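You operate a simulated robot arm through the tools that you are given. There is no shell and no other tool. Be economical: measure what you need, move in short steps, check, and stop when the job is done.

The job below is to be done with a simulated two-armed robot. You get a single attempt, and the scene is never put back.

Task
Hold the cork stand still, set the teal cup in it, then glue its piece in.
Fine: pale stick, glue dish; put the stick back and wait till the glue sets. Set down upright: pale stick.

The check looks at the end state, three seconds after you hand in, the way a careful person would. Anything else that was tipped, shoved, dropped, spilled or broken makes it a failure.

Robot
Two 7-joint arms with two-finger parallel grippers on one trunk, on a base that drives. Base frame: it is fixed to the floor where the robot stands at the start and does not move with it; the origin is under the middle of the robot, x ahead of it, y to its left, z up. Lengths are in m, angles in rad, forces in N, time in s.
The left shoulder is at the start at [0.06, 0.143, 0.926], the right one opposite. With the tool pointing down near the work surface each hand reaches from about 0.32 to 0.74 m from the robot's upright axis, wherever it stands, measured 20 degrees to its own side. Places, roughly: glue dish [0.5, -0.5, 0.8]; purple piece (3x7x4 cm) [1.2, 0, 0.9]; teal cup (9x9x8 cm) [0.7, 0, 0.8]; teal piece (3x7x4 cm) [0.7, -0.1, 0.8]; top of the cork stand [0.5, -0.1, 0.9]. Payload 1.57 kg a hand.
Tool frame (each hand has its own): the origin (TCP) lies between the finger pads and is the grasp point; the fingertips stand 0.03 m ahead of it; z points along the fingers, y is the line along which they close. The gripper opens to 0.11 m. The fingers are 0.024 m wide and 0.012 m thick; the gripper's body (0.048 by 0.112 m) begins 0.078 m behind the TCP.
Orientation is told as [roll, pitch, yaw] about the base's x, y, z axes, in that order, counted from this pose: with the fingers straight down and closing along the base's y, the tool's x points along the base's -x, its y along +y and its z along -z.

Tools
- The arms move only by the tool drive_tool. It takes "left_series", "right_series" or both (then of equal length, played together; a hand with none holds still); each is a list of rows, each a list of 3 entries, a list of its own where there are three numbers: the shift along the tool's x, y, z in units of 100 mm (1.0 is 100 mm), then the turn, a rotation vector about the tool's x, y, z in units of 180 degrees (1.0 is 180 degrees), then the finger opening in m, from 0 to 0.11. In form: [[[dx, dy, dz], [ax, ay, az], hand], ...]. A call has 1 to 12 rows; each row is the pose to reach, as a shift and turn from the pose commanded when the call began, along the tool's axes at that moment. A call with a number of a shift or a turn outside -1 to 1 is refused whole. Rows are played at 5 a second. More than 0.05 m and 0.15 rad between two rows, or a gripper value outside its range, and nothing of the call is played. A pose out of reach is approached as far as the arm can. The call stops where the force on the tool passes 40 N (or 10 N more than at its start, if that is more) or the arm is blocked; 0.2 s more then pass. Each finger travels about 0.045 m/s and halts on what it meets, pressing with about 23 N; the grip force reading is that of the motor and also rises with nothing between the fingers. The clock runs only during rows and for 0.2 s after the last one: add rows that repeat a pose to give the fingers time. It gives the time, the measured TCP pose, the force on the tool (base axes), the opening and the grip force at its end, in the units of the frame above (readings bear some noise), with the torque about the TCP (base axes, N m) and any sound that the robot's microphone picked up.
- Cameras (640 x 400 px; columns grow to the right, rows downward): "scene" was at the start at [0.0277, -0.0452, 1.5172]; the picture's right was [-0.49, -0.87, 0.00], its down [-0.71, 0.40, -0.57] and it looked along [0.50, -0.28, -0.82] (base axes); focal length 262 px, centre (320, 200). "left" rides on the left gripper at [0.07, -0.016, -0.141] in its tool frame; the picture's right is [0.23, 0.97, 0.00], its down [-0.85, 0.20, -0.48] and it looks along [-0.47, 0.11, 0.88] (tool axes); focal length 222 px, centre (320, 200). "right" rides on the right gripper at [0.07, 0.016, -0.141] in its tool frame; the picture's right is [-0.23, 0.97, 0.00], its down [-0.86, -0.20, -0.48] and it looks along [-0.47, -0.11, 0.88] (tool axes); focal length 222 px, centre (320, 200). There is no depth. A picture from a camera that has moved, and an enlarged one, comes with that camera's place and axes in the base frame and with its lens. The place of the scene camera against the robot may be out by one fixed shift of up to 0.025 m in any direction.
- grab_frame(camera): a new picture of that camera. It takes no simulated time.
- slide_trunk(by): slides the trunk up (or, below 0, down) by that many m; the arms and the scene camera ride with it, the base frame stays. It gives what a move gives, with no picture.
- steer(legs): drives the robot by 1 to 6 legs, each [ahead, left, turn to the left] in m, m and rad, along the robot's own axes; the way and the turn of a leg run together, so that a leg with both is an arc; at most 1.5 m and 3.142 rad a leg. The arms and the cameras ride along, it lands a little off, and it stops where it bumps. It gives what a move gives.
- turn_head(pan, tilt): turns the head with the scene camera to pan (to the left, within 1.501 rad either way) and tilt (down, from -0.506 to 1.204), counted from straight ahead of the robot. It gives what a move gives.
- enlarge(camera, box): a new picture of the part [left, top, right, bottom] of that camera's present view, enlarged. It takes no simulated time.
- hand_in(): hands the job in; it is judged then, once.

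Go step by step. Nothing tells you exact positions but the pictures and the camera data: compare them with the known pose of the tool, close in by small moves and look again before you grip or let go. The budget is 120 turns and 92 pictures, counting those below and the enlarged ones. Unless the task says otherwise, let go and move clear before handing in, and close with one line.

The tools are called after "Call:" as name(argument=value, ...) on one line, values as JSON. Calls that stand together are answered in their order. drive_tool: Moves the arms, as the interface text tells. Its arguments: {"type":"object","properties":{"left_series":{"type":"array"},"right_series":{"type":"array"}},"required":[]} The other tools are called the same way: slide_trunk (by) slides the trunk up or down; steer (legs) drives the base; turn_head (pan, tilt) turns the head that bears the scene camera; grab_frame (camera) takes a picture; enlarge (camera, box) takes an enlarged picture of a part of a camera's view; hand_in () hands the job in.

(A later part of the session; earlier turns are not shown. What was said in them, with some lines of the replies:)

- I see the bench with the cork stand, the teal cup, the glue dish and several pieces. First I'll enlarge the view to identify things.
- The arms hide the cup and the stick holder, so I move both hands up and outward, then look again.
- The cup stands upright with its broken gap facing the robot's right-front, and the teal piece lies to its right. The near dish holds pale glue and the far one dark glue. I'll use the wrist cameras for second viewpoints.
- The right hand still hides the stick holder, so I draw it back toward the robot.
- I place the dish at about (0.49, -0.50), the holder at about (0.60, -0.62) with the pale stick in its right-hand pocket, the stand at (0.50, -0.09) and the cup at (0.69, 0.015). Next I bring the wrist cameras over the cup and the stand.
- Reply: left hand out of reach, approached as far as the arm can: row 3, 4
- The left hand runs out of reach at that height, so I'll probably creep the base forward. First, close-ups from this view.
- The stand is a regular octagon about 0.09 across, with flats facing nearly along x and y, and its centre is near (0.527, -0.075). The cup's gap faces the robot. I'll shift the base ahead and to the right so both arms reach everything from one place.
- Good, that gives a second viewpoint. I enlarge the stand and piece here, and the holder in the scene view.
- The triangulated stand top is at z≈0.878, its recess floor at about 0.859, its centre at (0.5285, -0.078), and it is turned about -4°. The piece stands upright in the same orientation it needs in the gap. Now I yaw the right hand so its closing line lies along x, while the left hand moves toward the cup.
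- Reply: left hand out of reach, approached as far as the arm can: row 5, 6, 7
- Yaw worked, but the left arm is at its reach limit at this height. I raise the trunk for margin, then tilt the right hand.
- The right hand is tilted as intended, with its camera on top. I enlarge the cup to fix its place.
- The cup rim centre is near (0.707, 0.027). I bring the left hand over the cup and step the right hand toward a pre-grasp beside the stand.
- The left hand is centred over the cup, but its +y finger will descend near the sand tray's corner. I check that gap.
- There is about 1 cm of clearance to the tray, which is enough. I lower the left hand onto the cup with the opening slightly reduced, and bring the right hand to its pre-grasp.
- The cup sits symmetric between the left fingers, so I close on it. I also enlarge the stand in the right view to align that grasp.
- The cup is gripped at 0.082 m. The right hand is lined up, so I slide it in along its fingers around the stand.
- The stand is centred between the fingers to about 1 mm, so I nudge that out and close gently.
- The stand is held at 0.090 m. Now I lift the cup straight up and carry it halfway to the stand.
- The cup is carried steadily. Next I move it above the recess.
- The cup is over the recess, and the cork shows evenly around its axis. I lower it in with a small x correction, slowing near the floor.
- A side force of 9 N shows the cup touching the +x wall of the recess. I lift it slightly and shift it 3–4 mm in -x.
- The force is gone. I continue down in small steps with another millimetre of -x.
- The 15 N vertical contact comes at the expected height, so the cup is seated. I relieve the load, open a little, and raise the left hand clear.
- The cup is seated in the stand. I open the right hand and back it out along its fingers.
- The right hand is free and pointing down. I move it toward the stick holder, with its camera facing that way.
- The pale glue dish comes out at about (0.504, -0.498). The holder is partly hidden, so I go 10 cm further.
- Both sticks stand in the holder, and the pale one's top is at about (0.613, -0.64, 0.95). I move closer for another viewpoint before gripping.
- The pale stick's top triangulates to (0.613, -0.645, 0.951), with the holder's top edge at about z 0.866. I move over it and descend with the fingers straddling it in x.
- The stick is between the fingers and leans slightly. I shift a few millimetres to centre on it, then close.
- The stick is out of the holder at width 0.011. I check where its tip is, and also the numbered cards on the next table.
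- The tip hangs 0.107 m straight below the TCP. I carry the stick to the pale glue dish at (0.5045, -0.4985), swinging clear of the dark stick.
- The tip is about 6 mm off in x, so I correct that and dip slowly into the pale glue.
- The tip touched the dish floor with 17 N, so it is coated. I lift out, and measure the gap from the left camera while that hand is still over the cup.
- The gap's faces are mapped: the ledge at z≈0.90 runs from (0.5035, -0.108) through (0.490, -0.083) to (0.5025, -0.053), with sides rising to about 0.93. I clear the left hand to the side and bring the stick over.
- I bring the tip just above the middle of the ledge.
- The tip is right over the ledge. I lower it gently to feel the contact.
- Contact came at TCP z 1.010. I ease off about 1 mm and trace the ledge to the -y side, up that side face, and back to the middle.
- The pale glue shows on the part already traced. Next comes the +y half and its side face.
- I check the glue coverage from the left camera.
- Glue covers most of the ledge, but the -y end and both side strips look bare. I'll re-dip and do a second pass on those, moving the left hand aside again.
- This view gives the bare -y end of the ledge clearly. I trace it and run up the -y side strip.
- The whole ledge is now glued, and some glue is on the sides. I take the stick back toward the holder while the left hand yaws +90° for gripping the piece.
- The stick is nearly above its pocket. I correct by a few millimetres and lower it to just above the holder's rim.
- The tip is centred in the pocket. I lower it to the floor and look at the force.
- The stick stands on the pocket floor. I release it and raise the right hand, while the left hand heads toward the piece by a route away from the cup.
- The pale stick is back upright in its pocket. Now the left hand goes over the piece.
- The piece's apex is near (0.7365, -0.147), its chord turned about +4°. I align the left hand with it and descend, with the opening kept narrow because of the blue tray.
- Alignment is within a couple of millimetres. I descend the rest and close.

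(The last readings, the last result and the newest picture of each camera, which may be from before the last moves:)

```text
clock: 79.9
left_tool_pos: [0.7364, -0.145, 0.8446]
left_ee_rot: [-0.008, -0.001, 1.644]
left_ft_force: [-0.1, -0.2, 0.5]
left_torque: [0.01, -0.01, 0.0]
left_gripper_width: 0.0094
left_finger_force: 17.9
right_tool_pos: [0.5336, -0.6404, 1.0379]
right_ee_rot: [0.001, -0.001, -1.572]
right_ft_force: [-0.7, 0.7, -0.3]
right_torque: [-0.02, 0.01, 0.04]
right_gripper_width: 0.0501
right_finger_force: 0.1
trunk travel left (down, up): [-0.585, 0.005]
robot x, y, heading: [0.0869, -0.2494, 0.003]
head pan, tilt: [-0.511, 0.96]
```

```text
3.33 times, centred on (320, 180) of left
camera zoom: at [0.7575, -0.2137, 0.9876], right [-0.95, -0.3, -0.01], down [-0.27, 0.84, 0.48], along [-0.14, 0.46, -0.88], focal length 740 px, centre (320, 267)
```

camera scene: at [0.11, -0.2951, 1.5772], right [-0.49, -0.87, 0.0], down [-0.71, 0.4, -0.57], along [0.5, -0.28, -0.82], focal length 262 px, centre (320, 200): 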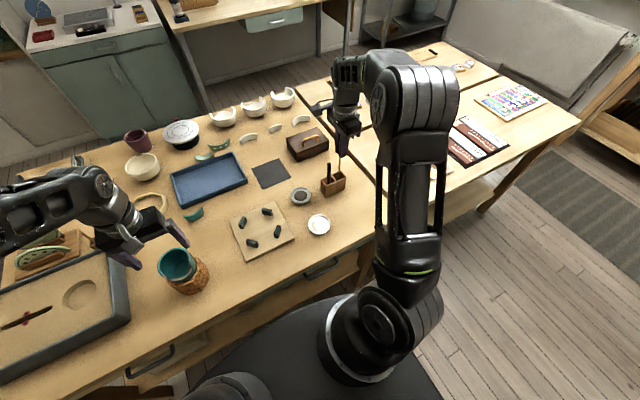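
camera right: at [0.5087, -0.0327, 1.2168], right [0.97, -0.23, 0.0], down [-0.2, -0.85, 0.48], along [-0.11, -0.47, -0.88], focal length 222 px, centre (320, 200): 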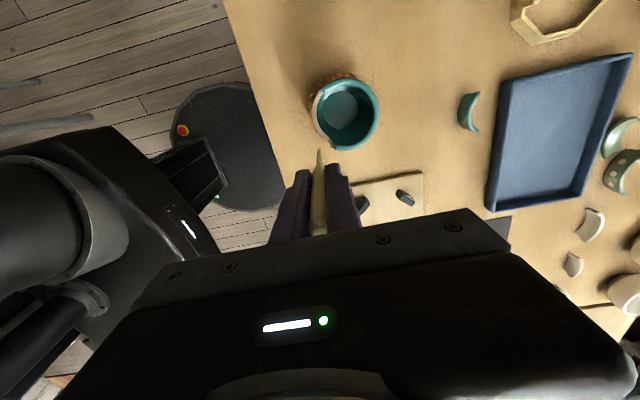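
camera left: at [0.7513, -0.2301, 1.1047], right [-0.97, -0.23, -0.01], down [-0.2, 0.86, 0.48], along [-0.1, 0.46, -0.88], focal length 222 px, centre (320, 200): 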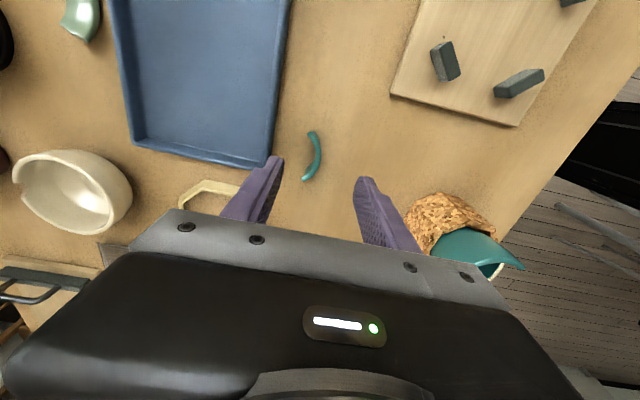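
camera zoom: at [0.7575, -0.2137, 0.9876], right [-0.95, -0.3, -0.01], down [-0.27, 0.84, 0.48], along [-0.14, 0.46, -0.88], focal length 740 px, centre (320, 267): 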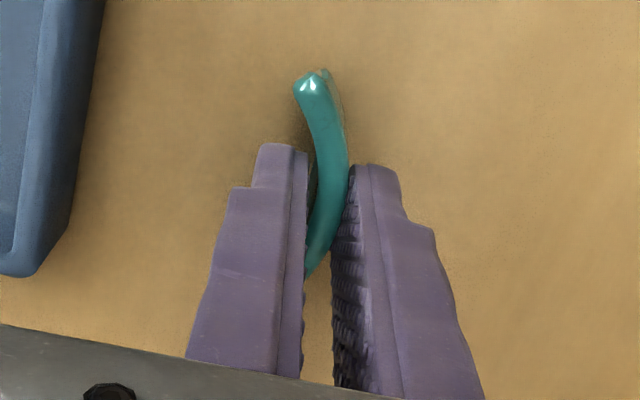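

The piece is gripped at 0.009 m. I let the grip settle, then lift and carry it toward the cup.

Call:
drive_tool(left_series=[[[0, 0, 0], [0, 0, 0], 0.0], [[0, 0, 0], [0, 0, 0], 0.0], [[0, 0, -0.2], [0, 0, 0], 0.0], [[0, 0, -0.6], [0, 0, 0], 0.0], [[0, 0, -1.0], [0, 0, 0], 0.0]])

Call:
drive_tool(left_series=[[[-0.1, 0.33, -0.25], [0, 0, 0], 0.0], [[-0.2, 0.66, -0.5], [0, 0, 0], 0.0], [[-0.3, 1.0, -0.7], [0, 0, 0], 0.0]])

Call:
drive_tool(left_series=[[[-0.1, 0.33, 0], [0, 0, 0.0097], 0.0], [[-0.2, 0.66, 0], [0, 0, 0.0194], 0.0], [[-0.3, 1.0, 0], [0, 0, 0.0194], 0.0]])

Call:
grab_frame(camera="left")

```text
clock: 81.1
left_tool_pos: [0.7353, -0.1465, 0.9453]
left_ee_rot: [-0.007, 0.002, 1.644]
left_ft_force: [1.4, 0.2, -0.2]
left_torque: [-0.01, -0.04, 0.02]
left_gripper_width: 0.0093
left_finger_force: 18.0
right_tool_pos: [0.5318, -0.6392, 1.0383]
right_ee_rot: [-0.001, 0.001, -1.571]
right_ft_force: [-0.6, 0.3, 0.5]
right_torque: [0.05, -0.02, -0.01]
right_gripper_width: 0.05
right_finger_force: 0.0
trunk travel left (down, up): [-0.585, 0.005]
robot x, y, heading: [0.08, -0.2512, -0.0]
head pan, tilt: [-0.511, 0.96]
```

```text
clock: 81.9
left_tool_pos: [0.63, -0.1259, 1.0127]
left_ee_rot: [-0.009, 0.001, 1.643]
left_ft_force: [0.3, -1.1, 0.1]
left_torque: [0.0, -0.04, 0.03]
left_gripper_width: 0.0095
left_finger_force: 18.2
right_tool_pos: [0.5318, -0.6397, 1.0389]
right_ee_rot: [0.002, 0.002, -1.571]
right_ft_force: [-0.3, 0.1, -0.3]
right_torque: [-0.02, -0.05, 0.0]
right_gripper_width: 0.0499
right_finger_force: 0.1
trunk travel left (down, up): [-0.585, 0.005]
robot x, y, heading: [0.0823, -0.2506, 0.0]
head pan, tilt: [-0.511, 0.96]
```

```text
clock: 82.7
left_tool_pos: [0.5296, -0.1009, 1.0144]
left_ee_rot: [-0.008, 0.0, 1.583]
left_ft_force: [-0.3, -0.4, -0.3]
left_torque: [-0.03, 0.0, 0.01]
left_gripper_width: 0.009
left_finger_force: 18.1
right_tool_pos: [0.5305, -0.6398, 1.0387]
right_ee_rot: [-0.001, 0.001, -1.571]
right_ft_force: [-0.3, 0.1, 0.1]
right_torque: [0.0, -0.02, 0.0]
right_gripper_width: 0.05
right_finger_force: 0.0
trunk travel left (down, up): [-0.585, 0.005]
robot x, y, heading: [0.0843, -0.2544, 0.0]
head pan, tilt: [-0.511, 0.96]
```

```text
9 pictures are left
camera left: at [0.5473, -0.1705, 1.1576], right [-0.97, -0.24, -0.01], down [-0.22, 0.85, 0.48], along [-0.11, 0.46, -0.88], focal length 222 px, centre (320, 200)
```

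left: 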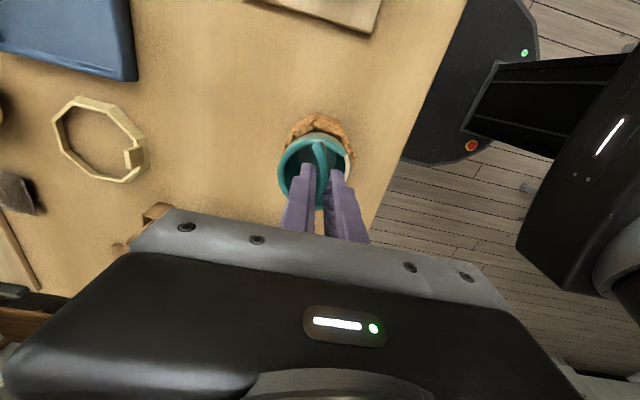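

Now I place the piece over the gap, still high, and compare the two.

Call:
drive_tool(left_series=[[[-0.12, 0.21, 0], [0, 0, 0], 0.0], [[-0.235, 0.417, 0], [0, 0, 0], 0.0], [[-0.235, 0.417, 0], [0, 0, 0], 0.0]])

Call:
enlarge(camera="left", box=[250, 110, 390, 230])

Call:
enlarge(camera="scene", box=[125, 215, 245, 305])

```text
clock: 83.5
left_tool_pos: [0.4891, -0.076, 1.0146]
left_ee_rot: [-0.008, 0.0, 1.585]
left_ft_force: [-0.3, 0.2, -0.6]
left_torque: [0.02, 0.0, -0.02]
left_gripper_width: 0.0095
left_finger_force: 17.6
right_tool_pos: [0.5323, -0.6413, 1.0376]
right_ee_rot: [0.0, -0.001, -1.57]
right_ft_force: [-0.3, 0.4, -1.2]
right_torque: [0.01, -0.02, 0.01]
right_gripper_width: 0.05
right_finger_force: 0.0
trunk travel left (down, up): [-0.585, 0.005]
robot x, y, heading: [0.0826, -0.2494, -0.004]
head pan, tilt: [-0.511, 0.96]
```

```text
3.33 times, centred on (320, 170) of left
camera zoom: at [0.5054, -0.1468, 1.1568], right [-0.97, -0.24, -0.01], down [-0.21, 0.85, 0.48], along [-0.11, 0.46, -0.88], focal length 740 px, centre (320, 300)
```

zoom: 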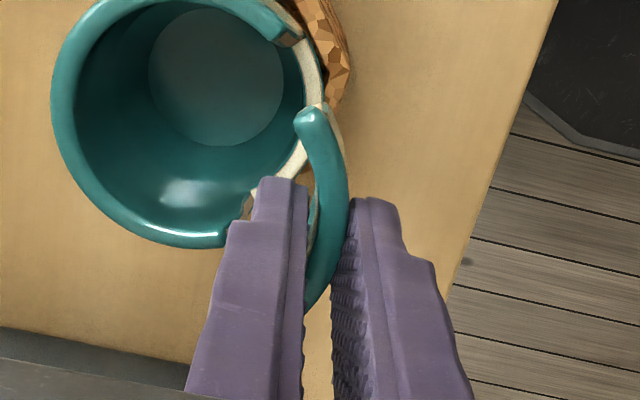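

```text
4.44 times, centred on (185, 260) of scene
camera zoom: at [0.1105, -0.2955, 1.5772], right [-0.49, -0.87, 0.0], down [-0.71, 0.4, -0.57], along [0.5, -0.28, -0.82], focal length 1166 px, centre (920, -67)
```

zoom: 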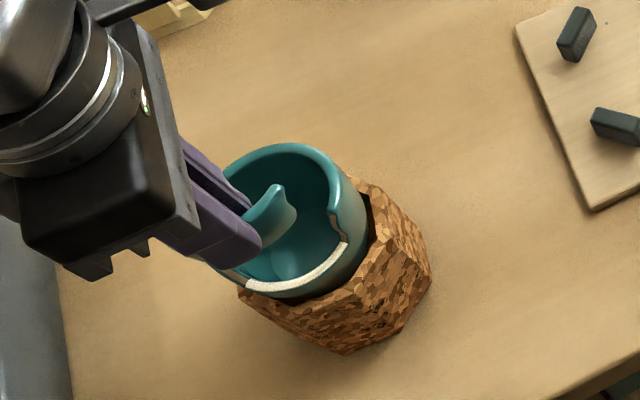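

The piece lines up to within about 1.5 mm. I apply that correction and lower most of the way.

Call:
drive_tool(left_series=[[[-0.012, -0.015, 0.15], [0, 0, 0], 0.0], [[-0.012, -0.015, 0.35], [0, 0, 0], 0.0], [[-0.012, -0.015, 0.5], [0, 0, 0], 0.0], [[-0.012, -0.015, 0.56], [0, 0, 0], 0.0]])

Call:
enlarge(camera="left", box=[250, 110, 390, 230])

```text
clock: 84.5
left_tool_pos: [0.4896, -0.0748, 0.9563]
left_ee_rot: [-0.01, -0.001, 1.583]
left_ft_force: [0.2, -0.6, -0.4]
left_torque: [0.01, -0.02, -0.04]
left_gripper_width: 0.0092
left_finger_force: 18.2
right_tool_pos: [0.5328, -0.6405, 1.0371]
right_ee_rot: [-0.002, 0.0, -1.571]
right_ft_force: [0.0, 1.0, 0.4]
right_torque: [0.01, 0.0, -0.01]
right_gripper_width: 0.0501
right_finger_force: 0.0
trunk travel left (down, up): [-0.585, 0.005]
robot x, y, heading: [0.0844, -0.2512, -0.002]
head pan, tilt: [-0.511, 0.96]
```

```text
3.33 times, centred on (320, 170) of left
camera zoom: at [0.5074, -0.1443, 1.0984], right [-0.97, -0.24, -0.01], down [-0.21, 0.85, 0.48], along [-0.11, 0.46, -0.88], focal length 740 px, centre (320, 300)
```

zoom: 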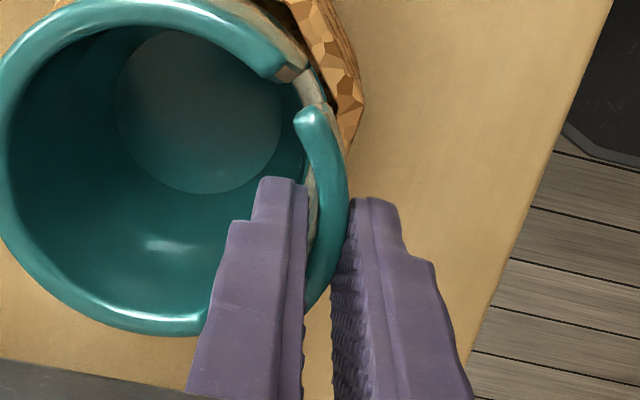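

The piece is about 1.3 cm above its seat. I continue slowly with a 1 mm correction, watching the force.

Call:
drive_tool(left_series=[[[0.01, 0, 0.04], [0, 0, 0], 0.0], [[0.01, 0, 0.08], [0, 0, 0], 0.0]])

Call:
drive_tool(left_series=[[[0, 0, 0.02], [0, 0, 0], 0.0], [[0, 0, 0.03], [0, 0, 0], 0.0]])

```text
clock: 85.1
left_tool_pos: [0.4909, -0.0765, 0.9479]
left_ee_rot: [-0.007, 0.001, 1.583]
left_ft_force: [0.0, 0.2, 1.7]
left_torque: [-0.02, 0.01, -0.02]
left_gripper_width: 0.0095
left_finger_force: 17.8
right_tool_pos: [0.5318, -0.6401, 1.0377]
right_ee_rot: [0.0, 0.001, -1.572]
right_ft_force: [-1.0, 0.3, -0.5]
right_torque: [0.03, 0.01, 0.0]
right_gripper_width: 0.0501
right_finger_force: 0.0
trunk travel left (down, up): [-0.585, 0.005]
robot x, y, heading: [0.0829, -0.2478, -0.002]
head pan, tilt: [-0.511, 0.96]
```

```text
clock: 85.7
left_tool_pos: [0.4915, -0.0769, 0.9464]
left_ee_rot: [-0.011, 0.002, 1.584]
left_ft_force: [-2.7, 0.4, 11.5]
left_torque: [0.03, 0.02, -0.01]
left_gripper_width: 0.0094
left_finger_force: 17.6
right_tool_pos: [0.5323, -0.6403, 1.0376]
right_ee_rot: [0.001, -0.001, -1.57]
right_ft_force: [0.0, -0.5, 0.3]
right_torque: [0.0, 0.0, 0.01]
right_gripper_width: 0.0502
right_finger_force: 0.0
trunk travel left (down, up): [-0.585, 0.005]
robot x, y, heading: [0.0795, -0.2509, 0.002]
head pan, tilt: [-0.511, 0.96]
```

There is 11 N of contact close to the expected height. I look before going on.

Call:
enlarge(camera="left", box=[240, 110, 390, 230])

Call:
enlarge(camera="scene", box=[145, 230, 225, 290])

```text
3.33 times, centred on (315, 170) of left
camera zoom: at [0.507, -0.1456, 1.0888], right [-0.97, -0.24, -0.01], down [-0.22, 0.85, 0.48], along [-0.11, 0.46, -0.88], focal length 740 px, centre (337, 300)
```

zoom: 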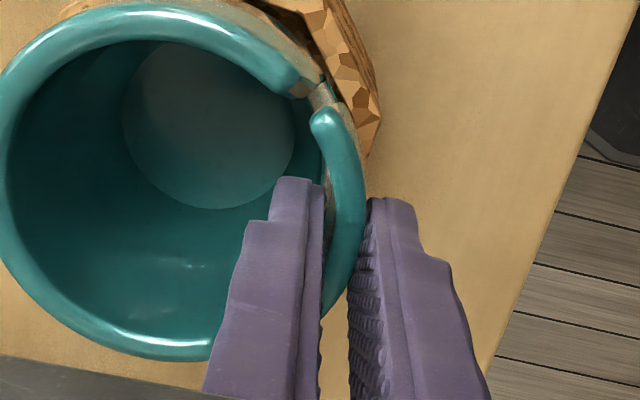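

```text
6.67 times, centred on (185, 260) of scene
camera zoom: at [0.1092, -0.2955, 1.5773], right [-0.49, -0.87, 0.0], down [-0.71, 0.4, -0.57], along [0.5, -0.28, -0.82], focal length 1749 px, centre (1220, -200)
```

zoom: 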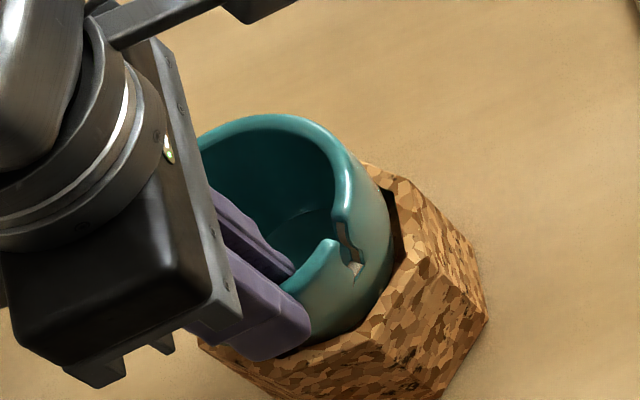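

Both ends show gaps toward +x, so the piece sits a little too far out (-x). I lift slightly, shift 2.5 mm in +x and 1 mm in -y, and lower again.

Call:
drive_tool(left_series=[[[0, 0, -0.05], [0, 0, 0], 0.0], [[0.01, -0.025, -0.05], [0, 0, 0], 0.0], [[0.01, -0.025, -0.02], [0, 0, 0], 0.0], [[0.01, -0.025, 0.0], [0, 0, 0], 0.0]])

```text
clock: 86.7
left_tool_pos: [0.4923, -0.077, 0.9457]
left_ee_rot: [-0.009, 0.001, 1.586]
left_ft_force: [-1.1, 0.8, 1.8]
left_torque: [0.01, -0.01, -0.02]
left_gripper_width: 0.0092
left_finger_force: 17.6
right_tool_pos: [0.532, -0.6404, 1.0379]
right_ee_rot: [-0.002, -0.001, -1.572]
right_ft_force: [0.1, 0.0, -0.1]
right_torque: [-0.02, 0.01, -0.02]
right_gripper_width: 0.0501
right_finger_force: 0.0
trunk travel left (down, up): [-0.585, 0.005]
robot x, y, heading: [0.0833, -0.2517, -0.001]
head pan, tilt: [-0.511, 0.96]
```

The same height now gives only 1.8 N, so it sits better. I continue down.

Call:
drive_tool(left_series=[[[0, 0, 0.015], [0, 0, 0], 0.0], [[0, 0, 0.03], [0, 0, 0], 0.0]])

```text
clock: 87.3
left_tool_pos: [0.4926, -0.0771, 0.9437]
left_ee_rot: [-0.011, 0.002, 1.585]
left_ft_force: [-3.5, 2.0, 13.3]
left_torque: [0.04, 0.08, -0.01]
left_gripper_width: 0.0092
left_finger_force: 18.0
right_tool_pos: [0.5305, -0.6399, 1.0378]
right_ee_rot: [0.0, 0.0, -1.571]
right_ft_force: [-0.1, -0.1, 0.6]
right_torque: [-0.01, -0.05, 0.01]
right_gripper_width: 0.0501
right_finger_force: 0.1
trunk travel left (down, up): [-0.585, 0.005]
robot x, y, heading: [0.0836, -0.2502, -0.004]
head pan, tilt: [-0.511, 0.96]
```

Call:
enlarge(camera="left", box=[270, 110, 370, 190])

```text
5.00 times, centred on (320, 150) of left
camera zoom: at [0.5093, -0.146, 1.0872], right [-0.97, -0.24, -0.01], down [-0.22, 0.85, 0.48], along [-0.11, 0.46, -0.88], focal length 1111 px, centre (320, 450)
```

zoom: 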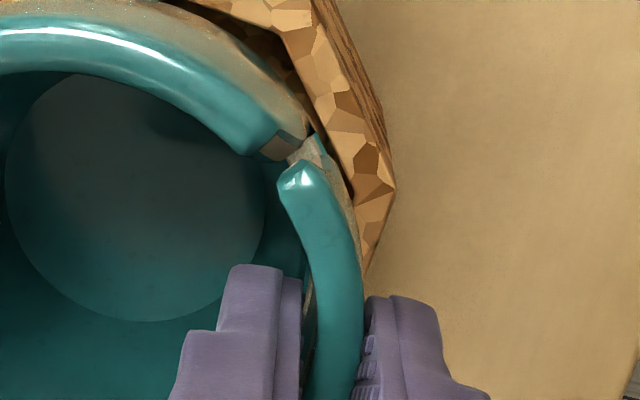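

The piece looks radially aligned and near full depth, but the -y end still has a gap of 3 mm or so, so it should slide around the arc toward -y. I lift a little, shift 1.5 mm with a slight yaw, and reseat.

Call:
drive_tool(left_series=[[[0, 0, -0.04], [0, 0, 0], 0.0], [[0.015, 0, -0.04], [0, 0, -0.01], 0.0], [[0.015, 0, -0.015], [0, 0, -0.01], 0.0], [[0.015, 0, 0.0], [0, 0, -0.01], 0.0]])

```text
clock: 88.3
left_tool_pos: [0.4939, -0.0785, 0.9448]
left_ee_rot: [-0.01, 0.002, 1.616]
left_ft_force: [-1.8, 1.8, 12.0]
left_torque: [0.02, 0.03, -0.02]
left_gripper_width: 0.0093
left_finger_force: 18.0
right_tool_pos: [0.5311, -0.6403, 1.0378]
right_ee_rot: [0.0, -0.001, -1.572]
right_ft_force: [0.7, -1.1, -0.4]
right_torque: [0.0, -0.01, -0.02]
right_gripper_width: 0.0501
right_finger_force: 0.1
trunk travel left (down, up): [-0.585, 0.005]
robot x, y, heading: [0.0866, -0.2533, 0.0]
head pan, tilt: [-0.511, 0.96]
```

The vertical contact stays the same after the shift, so the piece is resting on the ledge itself. I take one more look.

Call:
enlarge(camera="left", box=[270, 110, 370, 190])

```text
5.00 times, centred on (320, 150) of left
camera zoom: at [0.5124, -0.1469, 1.0872], right [-0.96, -0.27, -0.01], down [-0.24, 0.85, 0.48], along [-0.12, 0.46, -0.88], focal length 1111 px, centre (320, 450)
```

zoom: 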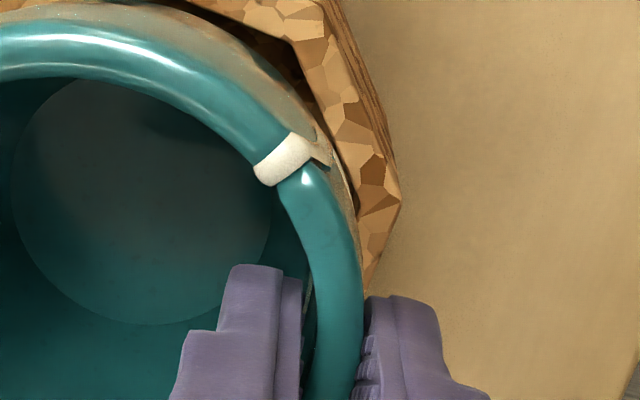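

A glue bead has formed at the seam, and the piece is seated within about a millimetre. I now hold still while the glue sets.

Call:
drive_tool(left_series=[[[0, 0, 0], [0, 0, 0], 0.0], [[0, 0, 0], [0, 0, 0], 0.0], [[0, 0, 0], [0, 0, 0], 0.0], [[0, 0, 0], [0, 0, 0], 0.0], [[0, 0, 0], [0, 0, 0], 0.0], [[0, 0, 0], [0, 0, 0], 0.0], [[0, 0, 0], [0, 0, 0], 0.0], [[0, 0, 0], [0, 0, 0], 0.0], [[0, 0, 0], [0, 0, 0], 0.0], [[0, 0, 0], [0, 0, 0], 0.0], [[0, 0, 0], [0, 0, 0], 0.0], [[0, 0, 0], [0, 0, 0], 0.0]])

Call:
drive_tool(left_series=[[[0, 0, 0], [0, 0, 0], 0.0], [[0, 0, 0], [0, 0, 0], 0.0], [[0, 0, 0], [0, 0, 0], 0.0], [[0, 0, 0], [0, 0, 0], 0.0], [[0, 0, 0], [0, 0, 0], 0.0], [[0, 0, 0], [0, 0, 0], 0.0], [[0, 0, 0], [0, 0, 0], 0.0], [[0, 0, 0], [0, 0, 0], 0.0], [[0, 0, 0], [0, 0, 0], 0.0], [[0, 0, 0], [0, 0, 0], 0.0], [[0, 0, 0], [0, 0, 0], 0.0], [[0, 0, 0], [0, 0, 0], 0.0]])

Call:
drive_tool(left_series=[[[0, 0, 0], [0, 0, 0], 0.0], [[0, 0, 0], [0, 0, 0], 0.0], [[0, 0, 0], [0, 0, 0], 0.0], [[0, 0, 0], [0, 0, 0], 0.0], [[0, 0, 0], [0, 0, 0], 0.0], [[0, 0, 0], [0, 0, 0], 0.0], [[0, 0, 0], [0, 0, 0], 0.0], [[0, 0, 0], [0, 0, 0], 0.0], [[0, 0, 0], [0, 0, 0], 0.0], [[0, 0, 0], [0, 0, 0], 0.0], [[0, 0, 0], [0, 0, 0], 0.0], [[0, 0, 0], [0, 0, 0], 0.0]])

Call:
drive_tool(left_series=[[[0, 0, 0], [0, 0, 0], 0.0], [[0, 0, 0], [0, 0, 0], 0.0], [[0, 0, 0], [0, 0, 0], 0.0], [[0, 0, 0], [0, 0, 0], 0.0], [[0, 0, 0], [0, 0, 0], 0.0], [[0, 0, 0], [0, 0, 0], 0.0], [[0, 0, 0], [0, 0, 0], 0.0], [[0, 0, 0], [0, 0, 0], 0.0], [[0, 0, 0], [0, 0, 0], 0.0], [[0, 0, 0], [0, 0, 0], 0.0], [[0, 0, 0], [0, 0, 0], 0.0], [[0, 0, 0], [0, 0, 0], 0.0]])

Call:
drive_tool(left_series=[[[0, 0, 0], [0, 0, 0], 0.0], [[0, 0, 0], [0, 0, 0], 0.0], [[0, 0, 0], [0, 0, 0], 0.0], [[0, 0, 0], [0, 0, 0], 0.0], [[0, 0, 0], [0, 0, 0], 0.0], [[0, 0, 0], [0, 0, 0], 0.0], [[0, 0, 0], [0, 0, 0], 0.0], [[0, 0, 0], [0, 0, 0], 0.0], [[0, 0, 0], [0, 0, 0], 0.0], [[0, 0, 0], [0, 0, 0], 0.0], [[0, 0, 0], [0, 0, 0], 0.0], [[0, 0, 0], [0, 0, 0], 0.0]])

Call:
drive_tool(left_series=[[[0, 0, 0], [0, 0, 0], 0.0], [[0, 0, 0], [0, 0, 0], 0.0], [[0, 0, 0], [0, 0, 0], 0.0], [[0, 0, 0], [0, 0, 0], 0.0], [[0, 0, 0], [0, 0, 0], 0.0], [[0, 0, 0], [0, 0, 0], 0.0], [[0, 0, 0], [0, 0, 0], 0.0], [[0, 0, 0], [0, 0, 0], 0.0], [[0, 0, 0], [0, 0, 0], 0.0], [[0, 0, 0], [0, 0, 0], 0.0], [[0, 0, 0], [0, 0, 0], 0.0], [[0, 0, 0], [0, 0, 0], 0.0]])

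Call:
drive_tool(left_series=[[[0, 0, 0], [0, 0, 0], 0.0], [[0, 0, 0], [0, 0, 0], 0.0], [[0, 0, 0], [0, 0, 0], 0.0], [[0, 0, 0], [0, 0, 0], 0.0], [[0, 0, 0], [0, 0, 0], 0.0], [[0, 0, 0], [0, 0, 0], 0.0], [[0, 0, 0], [0, 0, 0], 0.0], [[0, 0, 0], [0, 0, 0], 0.0], [[0, 0, 0], [0, 0, 0], 0.0], [[0, 0, 0], [0, 0, 0], 0.0], [[0, 0, 0], [0, 0, 0], 0.0], [[0, 0, 0], [0, 0, 0], 0.0]])

Call:
drive_tool(left_series=[[[0, 0, 0], [0, 0, 0], 0.0], [[0, 0, 0], [0, 0, 0], 0.0], [[0, 0, 0], [0, 0, 0], 0.0], [[0, 0, 0], [0, 0, 0], 0.0], [[0, 0, 0], [0, 0, 0], 0.0], [[0, 0, 0], [0, 0, 0], 0.0], [[0, 0, 0], [0, 0, 0], 0.0], [[0, 0, 0], [0, 0, 0], 0.0], [[0, 0, 0], [0, 0, 0], 0.0], [[0, 0, 0], [0, 0, 0], 0.0], [[0, 0, 0], [0, 0, 0], 0.0], [[0, 0, 0], [0, 0, 0], 0.0]])

```text
clock: 90.9
left_tool_pos: [0.4937, -0.0787, 0.9435]
left_ee_rot: [-0.009, 0.001, 1.613]
left_ft_force: [-0.3, 0.0, 9.1]
left_torque: [-0.05, -0.06, -0.01]
left_gripper_width: 0.0093
left_finger_force: 18.1
right_tool_pos: [0.5327, -0.6403, 1.0374]
right_ee_rot: [0.001, 0.001, -1.571]
right_ft_force: [0.6, 0.2, 0.4]
right_torque: [0.01, -0.01, 0.01]
right_gripper_width: 0.0501
right_finger_force: 0.1
trunk travel left (down, up): [-0.585, 0.005]
robot x, y, heading: [0.0811, -0.2481, -0.001]
head pan, tilt: [-0.511, 0.96]
```

```text
clock: 93.5
left_tool_pos: [0.4942, -0.0785, 0.944]
left_ee_rot: [-0.009, 0.0, 1.613]
left_ft_force: [0.0, 0.4, 6.6]
left_torque: [-0.03, -0.05, -0.02]
left_gripper_width: 0.0091
left_finger_force: 17.2
right_tool_pos: [0.5323, -0.6409, 1.0367]
right_ee_rot: [0.002, 0.0, -1.571]
right_ft_force: [-0.9, -0.5, -0.5]
right_torque: [-0.01, 0.01, -0.01]
right_gripper_width: 0.05
right_finger_force: 0.1
trunk travel left (down, up): [-0.585, 0.005]
robot x, y, heading: [0.0853, -0.2495, 0.004]
head pan, tilt: [-0.511, 0.96]
```

```text
clock: 96.1
left_tool_pos: [0.4936, -0.0782, 0.9443]
left_ee_rot: [-0.008, 0.0, 1.614]
left_ft_force: [0.0, -0.1, 4.3]
left_torque: [-0.04, -0.01, 0.01]
left_gripper_width: 0.0092
left_finger_force: 18.4
right_tool_pos: [0.5331, -0.6399, 1.0391]
right_ee_rot: [0.0, 0.0, -1.57]
right_ft_force: [-0.9, -0.3, 0.4]
right_torque: [0.01, 0.02, 0.03]
right_gripper_width: 0.0498
right_finger_force: 0.0
trunk travel left (down, up): [-0.585, 0.005]
robot x, y, heading: [0.0837, -0.2502, -0.001]
head pan, tilt: [-0.511, 0.96]
```

```text
clock: 98.7
left_tool_pos: [0.4939, -0.076, 0.9434]
left_ee_rot: [-0.008, 0.001, 1.614]
left_ft_force: [0.6, 0.4, 2.9]
left_torque: [0.04, -0.01, 0.02]
left_gripper_width: 0.0093
left_finger_force: 17.6
right_tool_pos: [0.5323, -0.6412, 1.0386]
right_ee_rot: [-0.001, 0.001, -1.572]
right_ft_force: [-0.2, 0.2, 0.1]
right_torque: [0.03, 0.02, 0.01]
right_gripper_width: 0.0503
right_finger_force: 0.1
trunk travel left (down, up): [-0.585, 0.005]
robot x, y, heading: [0.0774, -0.2529, 0.001]
head pan, tilt: [-0.511, 0.96]
```

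```text
clock: 101.3
left_tool_pos: [0.4935, -0.0777, 0.944]
left_ee_rot: [-0.008, 0.0, 1.613]
left_ft_force: [0.8, -0.1, 2.0]
left_torque: [0.0, 0.01, 0.02]
left_gripper_width: 0.0092
left_finger_force: 18.3
right_tool_pos: [0.5312, -0.6399, 1.0375]
right_ee_rot: [0.0, 0.0, -1.572]
right_ft_force: [0.4, 0.0, 0.1]
right_torque: [0.01, -0.01, -0.01]
right_gripper_width: 0.0502
right_finger_force: 0.1
trunk travel left (down, up): [-0.585, 0.005]
robot x, y, heading: [0.0784, -0.2496, -0.004]
head pan, tilt: [-0.511, 0.96]
```

```text
clock: 103.9
left_tool_pos: [0.4937, -0.078, 0.9436]
left_ee_rot: [-0.008, -0.001, 1.614]
left_ft_force: [1.1, 0.6, 2.1]
left_torque: [0.05, 0.01, 0.0]
left_gripper_width: 0.0091
left_finger_force: 17.8
right_tool_pos: [0.5335, -0.641, 1.0374]
right_ee_rot: [-0.001, 0.0, -1.571]
right_ft_force: [-0.6, -0.5, -0.3]
right_torque: [0.01, 0.0, 0.03]
right_gripper_width: 0.05
right_finger_force: 0.1
trunk travel left (down, up): [-0.585, 0.005]
robot x, y, heading: [0.0844, -0.2476, -0.0]
head pan, tilt: [-0.511, 0.96]
```

```text
clock: 106.5
left_tool_pos: [0.4941, -0.078, 0.9436]
left_ee_rot: [-0.009, 0.0, 1.614]
left_ft_force: [0.6, -0.2, 0.6]
left_torque: [0.0, -0.01, -0.04]
left_gripper_width: 0.009
left_finger_force: 18.1
right_tool_pos: [0.5317, -0.6403, 1.038]
right_ee_rot: [0.0, 0.0, -1.571]
right_ft_force: [0.2, -0.2, 0.2]
right_torque: [0.02, 0.05, 0.01]
right_gripper_width: 0.05
right_finger_force: 0.0
trunk travel left (down, up): [-0.585, 0.005]
robot x, y, heading: [0.0811, -0.2512, -0.004]
head pan, tilt: [-0.511, 0.96]
```

```text
clock: 109.1
left_tool_pos: [0.4937, -0.0775, 0.944]
left_ee_rot: [-0.008, -0.001, 1.614]
left_ft_force: [0.0, -0.6, 1.4]
left_torque: [0.02, 0.01, -0.02]
left_gripper_width: 0.0091
left_finger_force: 18.2
right_tool_pos: [0.5323, -0.6395, 1.0377]
right_ee_rot: [0.0, -0.001, -1.571]
right_ft_force: [-0.5, -0.6, -0.4]
right_torque: [0.03, 0.0, 0.0]
right_gripper_width: 0.0501
right_finger_force: 0.0
trunk travel left (down, up): [-0.585, 0.005]
robot x, y, heading: [0.0854, -0.2535, 0.001]
head pan, tilt: [-0.511, 0.96]
```

The contact force has relaxed to about 1 N. I keep holding for another twenty seconds or so.

Call:
drive_tool(left_series=[[[0, 0, 0], [0, 0, 0], 0.0], [[0, 0, 0], [0, 0, 0], 0.0], [[0, 0, 0], [0, 0, 0], 0.0], [[0, 0, 0], [0, 0, 0], 0.0], [[0, 0, 0], [0, 0, 0], 0.0], [[0, 0, 0], [0, 0, 0], 0.0], [[0, 0, 0], [0, 0, 0], 0.0], [[0, 0, 0], [0, 0, 0], 0.0], [[0, 0, 0], [0, 0, 0], 0.0], [[0, 0, 0], [0, 0, 0], 0.0], [[0, 0, 0], [0, 0, 0], 0.0], [[0, 0, 0], [0, 0, 0], 0.0]])

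Call:
drive_tool(left_series=[[[0, 0, 0], [0, 0, 0], 0.0], [[0, 0, 0], [0, 0, 0], 0.0], [[0, 0, 0], [0, 0, 0], 0.0], [[0, 0, 0], [0, 0, 0], 0.0], [[0, 0, 0], [0, 0, 0], 0.0], [[0, 0, 0], [0, 0, 0], 0.0], [[0, 0, 0], [0, 0, 0], 0.0], [[0, 0, 0], [0, 0, 0], 0.0], [[0, 0, 0], [0, 0, 0], 0.0], [[0, 0, 0], [0, 0, 0], 0.0], [[0, 0, 0], [0, 0, 0], 0.0], [[0, 0, 0], [0, 0, 0], 0.0]])

Call:
drive_tool(left_series=[[[0, 0, 0], [0, 0, 0], 0.0], [[0, 0, 0], [0, 0, 0], 0.0], [[0, 0, 0], [0, 0, 0], 0.0], [[0, 0, 0], [0, 0, 0], 0.0], [[0, 0, 0], [0, 0, 0], 0.0], [[0, 0, 0], [0, 0, 0], 0.0], [[0, 0, 0], [0, 0, 0], 0.0], [[0, 0, 0], [0, 0, 0], 0.0], [[0, 0, 0], [0, 0, 0], 0.0], [[0, 0, 0], [0, 0, 0], 0.0], [[0, 0, 0], [0, 0, 0], 0.0], [[0, 0, 0], [0, 0, 0], 0.0]])

Call:
drive_tool(left_series=[[[0, 0, 0], [0, 0, 0], 0.0], [[0, 0, 0], [0, 0, 0], 0.0], [[0, 0, 0], [0, 0, 0], 0.0], [[0, 0, 0], [0, 0, 0], 0.0], [[0, 0, 0], [0, 0, 0], 0.0], [[0, 0, 0], [0, 0, 0], 0.0], [[0, 0, 0], [0, 0, 0], 0.0], [[0, 0, 0], [0, 0, 0], 0.0], [[0, 0, 0], [0, 0, 0], 0.0], [[0, 0, 0], [0, 0, 0], 0.0], [[0, 0, 0], [0, 0, 0], 0.0], [[0, 0, 0], [0, 0, 0], 0.0]])

Call:
drive_tool(left_series=[[[0, 0, 0], [0, 0, 0], 0.0], [[0, 0, 0], [0, 0, 0], 0.0], [[0, 0, 0], [0, 0, 0], 0.0], [[0, 0, 0], [0, 0, 0], 0.0], [[0, 0, 0], [0, 0, 0], 0.0], [[0, 0, 0], [0, 0, 0], 0.0], [[0, 0, 0], [0, 0, 0], 0.0], [[0, 0, 0], [0, 0, 0], 0.0], [[0, 0, 0], [0, 0, 0], 0.0], [[0, 0, 0], [0, 0, 0], 0.0], [[0, 0, 0], [0, 0, 0], 0.0], [[0, 0, 0], [0, 0, 0], 0.0]])

Call:
drive_tool(left_series=[[[0, 0, 0], [0, 0, 0], 0.0], [[0, 0, 0], [0, 0, 0], 0.0], [[0, 0, 0], [0, 0, 0], 0.0], [[0, 0, 0], [0, 0, 0], 0.0], [[0, 0, 0], [0, 0, 0], 0.0], [[0, 0, 0], [0, 0, 0], 0.0], [[0, 0, 0], [0, 0, 0], 0.0], [[0, 0, 0], [0, 0, 0], 0.0], [[0, 0, 0], [0, 0, 0], 0.0], [[0, 0, 0], [0, 0, 0], 0.0], [[0, 0, 0], [0, 0, 0], 0.0], [[0, 0, 0], [0, 0, 0], 0.0]])

Call:
drive_tool(left_series=[[[0, 0, 0], [0, 0, 0], 0.0], [[0, 0, 0], [0, 0, 0], 0.0], [[0, 0, 0], [0, 0, 0], 0.0], [[0, 0, 0], [0, 0, 0], 0.0], [[0, 0, 0], [0, 0, 0], 0.0], [[0, 0, 0], [0, 0, 0], 0.0], [[0, 0, 0], [0, 0, 0], 0.0], [[0, 0, 0], [0, 0, 0], 0.0], [[0, 0, 0], [0, 0, 0], 0.0], [[0, 0, 0], [0, 0, 0], 0.0], [[0, 0, 0], [0, 0, 0], 0.0], [[0, 0, 0], [0, 0, 0], 0.0]])

Call:
drive_tool(left_series=[[[0, 0, 0], [0, 0, 0], 0.0], [[0, 0, 0], [0, 0, 0], 0.0], [[0, 0, 0], [0, 0, 0], 0.0], [[0, 0, 0], [0, 0, 0], 0.0], [[0, 0, 0], [0, 0, 0], 0.0], [[0, 0, 0], [0, 0, 0], 0.0], [[0, 0, 0], [0, 0, 0], 0.0], [[0, 0, 0], [0, 0, 0], 0.0], [[0, 0, 0], [0, 0, 0], 0.0], [[0, 0, 0], [0, 0, 0], 0.0], [[0, 0, 0], [0, 0, 0], 0.0], [[0, 0, 0], [0, 0, 0], 0.0]])

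```text
clock: 111.7
left_tool_pos: [0.493, -0.0787, 0.9439]
left_ee_rot: [-0.009, 0.001, 1.615]
left_ft_force: [0.3, 0.6, 1.6]
left_torque: [-0.01, 0.02, 0.02]
left_gripper_width: 0.0089
left_finger_force: 18.6
right_tool_pos: [0.5316, -0.6401, 1.0366]
right_ee_rot: [0.0, -0.001, -1.57]
right_ft_force: [-1.0, -0.2, -0.1]
right_torque: [-0.04, -0.03, -0.03]
right_gripper_width: 0.0501
right_finger_force: 0.1
trunk travel left (down, up): [-0.585, 0.005]
robot x, y, heading: [0.0835, -0.2487, -0.002]
head pan, tilt: [-0.511, 0.96]
```

```text
clock: 114.3
left_tool_pos: [0.4935, -0.0777, 0.9433]
left_ee_rot: [-0.01, 0.0, 1.615]
left_ft_force: [0.2, -1.2, 0.5]
left_torque: [0.02, 0.05, -0.01]
left_gripper_width: 0.0091
left_finger_force: 18.2
right_tool_pos: [0.5319, -0.6413, 1.0381]
right_ee_rot: [0.0, 0.0, -1.572]
right_ft_force: [0.3, -0.2, 0.3]
right_torque: [-0.01, -0.02, 0.03]
right_gripper_width: 0.05
right_finger_force: 0.1
trunk travel left (down, up): [-0.585, 0.005]
robot x, y, heading: [0.0834, -0.2513, -0.001]
head pan, tilt: [-0.511, 0.96]
```

```text
clock: 116.9
left_tool_pos: [0.4945, -0.0783, 0.9441]
left_ee_rot: [-0.009, 0.0, 1.615]
left_ft_force: [0.6, -0.4, 0.8]
left_torque: [0.01, 0.02, 0.0]
left_gripper_width: 0.0088
left_finger_force: 17.6
right_tool_pos: [0.5317, -0.6408, 1.0381]
right_ee_rot: [0.0, -0.001, -1.57]
right_ft_force: [-0.1, 0.1, 0.4]
right_torque: [-0.02, -0.02, -0.01]
right_gripper_width: 0.0501
right_finger_force: 0.0
trunk travel left (down, up): [-0.585, 0.005]
robot x, y, heading: [0.0811, -0.2467, 0.002]
head pan, tilt: [-0.511, 0.96]
```

```text
clock: 119.5
left_tool_pos: [0.4928, -0.0781, 0.9435]
left_ee_rot: [-0.01, -0.001, 1.615]
left_ft_force: [0.1, -1.3, 0.9]
left_torque: [0.02, 0.05, -0.01]
left_gripper_width: 0.0092
left_finger_force: 18.0
right_tool_pos: [0.5326, -0.6404, 1.0373]
right_ee_rot: [-0.001, 0.0, -1.569]
right_ft_force: [0.4, 0.2, -0.3]
right_torque: [0.01, -0.01, -0.02]
right_gripper_width: 0.0501
right_finger_force: 0.2
trunk travel left (down, up): [-0.585, 0.005]
robot x, y, heading: [0.0829, -0.2489, 0.0]
head pan, tilt: [-0.511, 0.96]
```

```text
clock: 122.1
left_tool_pos: [0.4935, -0.0779, 0.9425]
left_ee_rot: [-0.009, -0.001, 1.614]
left_ft_force: [0.0, 0.2, 0.1]
left_torque: [-0.04, 0.02, -0.02]
left_gripper_width: 0.0095
left_finger_force: 18.4
right_tool_pos: [0.5329, -0.6398, 1.0387]
right_ee_rot: [-0.001, 0.0, -1.572]
right_ft_force: [0.5, -0.2, -0.2]
right_torque: [-0.04, -0.04, 0.03]
right_gripper_width: 0.0498
right_finger_force: 0.1
trunk travel left (down, up): [-0.585, 0.005]
robot x, y, heading: [0.0836, -0.2518, -0.0]
head pan, tilt: [-0.511, 0.96]
```

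```text
clock: 124.7
left_tool_pos: [0.4941, -0.0775, 0.9439]
left_ee_rot: [-0.008, 0.0, 1.616]
left_ft_force: [0.3, 0.8, 0.8]
left_torque: [0.0, 0.04, -0.03]
left_gripper_width: 0.0092
left_finger_force: 18.4
right_tool_pos: [0.5321, -0.6409, 1.0372]
right_ee_rot: [-0.001, 0.0, -1.569]
right_ft_force: [-0.2, 0.0, -0.1]
right_torque: [-0.05, -0.04, -0.01]
right_gripper_width: 0.0499
right_finger_force: 0.0
trunk travel left (down, up): [-0.585, 0.005]
robot x, y, heading: [0.085, -0.2488, -0.001]
head pan, tilt: [-0.511, 0.96]
```

```text
clock: 127.3
left_tool_pos: [0.4936, -0.0779, 0.9443]
left_ee_rot: [-0.009, 0.001, 1.614]
left_ft_force: [-0.2, 0.2, 0.8]
left_torque: [0.02, 0.04, 0.03]
left_gripper_width: 0.0089
left_finger_force: 17.9
right_tool_pos: [0.5323, -0.6402, 1.0384]
right_ee_rot: [0.001, -0.002, -1.571]
right_ft_force: [0.4, 0.1, -0.4]
right_torque: [0.03, -0.01, 0.0]
right_gripper_width: 0.05
right_finger_force: 0.0
trunk travel left (down, up): [-0.585, 0.005]
robot x, y, heading: [0.0821, -0.2508, 0.003]
head pan, tilt: [-0.511, 0.96]
```

```text
clock: 129.9
left_tool_pos: [0.4938, -0.0778, 0.9442]
left_ee_rot: [-0.008, 0.001, 1.614]
left_ft_force: [-1.2, -0.8, 0.5]
left_torque: [0.04, 0.07, 0.0]
left_gripper_width: 0.0092
left_finger_force: 17.8
right_tool_pos: [0.5325, -0.6397, 1.0379]
right_ee_rot: [0.001, -0.001, -1.57]
right_ft_force: [-0.6, 0.1, -0.1]
right_torque: [0.0, -0.02, -0.03]
right_gripper_width: 0.05
right_finger_force: 0.2
trunk travel left (down, up): [-0.585, 0.005]
robot x, y, heading: [0.0816, -0.2492, -0.003]
head pan, tilt: [-0.511, 0.96]
```

The piece has been held for over 40 s. Now I release gently, rise straight up and move clear.

Call:
drive_tool(left_series=[[[0, 0, 0], [0, 0, 0], 0.015], [[0, 0, 0], [0, 0, 0], 0.025], [[0, 0, 0], [0, 0, 0], 0.03], [[0, 0, 0], [0, 0, 0], 0.03], [[0, 0, -0.2], [0, 0, 0], 0.03], [[0, 0, -0.6], [0, 0, 0], 0.03], [[0, 0, -1.0], [0, 0, 0], 0.03]])

Call:
drive_tool(left_series=[[[-0.33, 0, -0.1], [0, 0, 0], 0.03], [[-0.66, 0, -0.1], [0, 0, 0], 0.03], [[-1.0, 0, -0.1], [0, 0, 0], 0.03]])

Call:
drive_tool(left_series=[[[-0.33, 0, 0], [0, 0, 0], 0.03], [[-0.66, 0, 0], [0, 0, 0], 0.03], [[-1.0, 0, 0], [0, 0, 0], 0.03]])

Call:
enlarge(camera="scene", box=[135, 225, 235, 300])

```text
clock: 131.5
left_tool_pos: [0.4939, -0.0769, 1.0449]
left_ee_rot: [-0.01, 0.001, 1.617]
left_ft_force: [-0.1, 0.3, -0.2]
left_torque: [-0.02, -0.02, 0.0]
left_gripper_width: 0.0301
left_finger_force: 0.1
right_tool_pos: [0.5317, -0.6408, 1.0377]
right_ee_rot: [0.0, 0.0, -1.572]
right_ft_force: [-0.1, 1.1, -0.9]
right_torque: [0.02, 0.0, 0.02]
right_gripper_width: 0.0499
right_finger_force: 0.0
trunk travel left (down, up): [-0.585, 0.005]
robot x, y, heading: [0.0832, -0.2502, -0.004]
head pan, tilt: [-0.511, 0.96]
```

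```text
clock: 132.3
left_tool_pos: [0.4878, 0.026, 1.0537]
left_ee_rot: [-0.008, 0.001, 1.615]
left_ft_force: [0.0, 0.3, -0.2]
left_torque: [-0.02, -0.02, -0.02]
left_gripper_width: 0.0303
left_finger_force: 0.1
right_tool_pos: [0.5328, -0.6405, 1.0382]
right_ee_rot: [0.0, -0.002, -1.572]
right_ft_force: [0.2, 1.6, 1.1]
right_torque: [-0.02, 0.01, -0.01]
right_gripper_width: 0.0502
right_finger_force: 0.1
trunk travel left (down, up): [-0.585, 0.005]
robot x, y, heading: [0.0812, -0.2525, -0.001]
head pan, tilt: [-0.511, 0.96]
```

```text
clock: 133.1
left_tool_pos: [0.4837, 0.1249, 1.0505]
left_ee_rot: [-0.009, 0.001, 1.615]
left_ft_force: [0.9, -0.5, -0.4]
left_torque: [-0.03, -0.03, 0.01]
left_gripper_width: 0.0297
left_finger_force: 0.0
right_tool_pos: [0.531, -0.6389, 1.0382]
right_ee_rot: [-0.001, 0.0, -1.572]
right_ft_force: [0.0, -0.7, 0.5]
right_torque: [-0.02, 0.0, -0.02]
right_gripper_width: 0.05
right_finger_force: 0.0
trunk travel left (down, up): [-0.585, 0.005]
robot x, y, heading: [0.0823, -0.2485, -0.002]
head pan, tilt: [-0.511, 0.96]
```

```text
5.33 times, centred on (185, 262) of scene
camera zoom: at [0.1104, -0.2943, 1.5772], right [-0.49, -0.87, 0.0], down [-0.71, 0.4, -0.57], along [0.5, -0.28, -0.82], focal length 1399 px, centre (1040, -133)
```

zoom: 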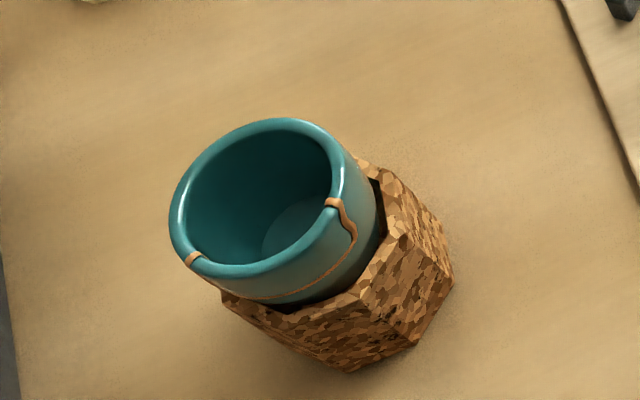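

The piece sits flush, and the seams on both sides and along the ledge have turned from white to amber. The pale stick stood upright in its pocket when last seen, and both hands are clear, so I hand in.

Call:
hand_in()

```text
The job is handed in.
```

The teal cup is in the cork stand with its piece glued in and the glue apparently set, and the pale stick is back upright in its holder.
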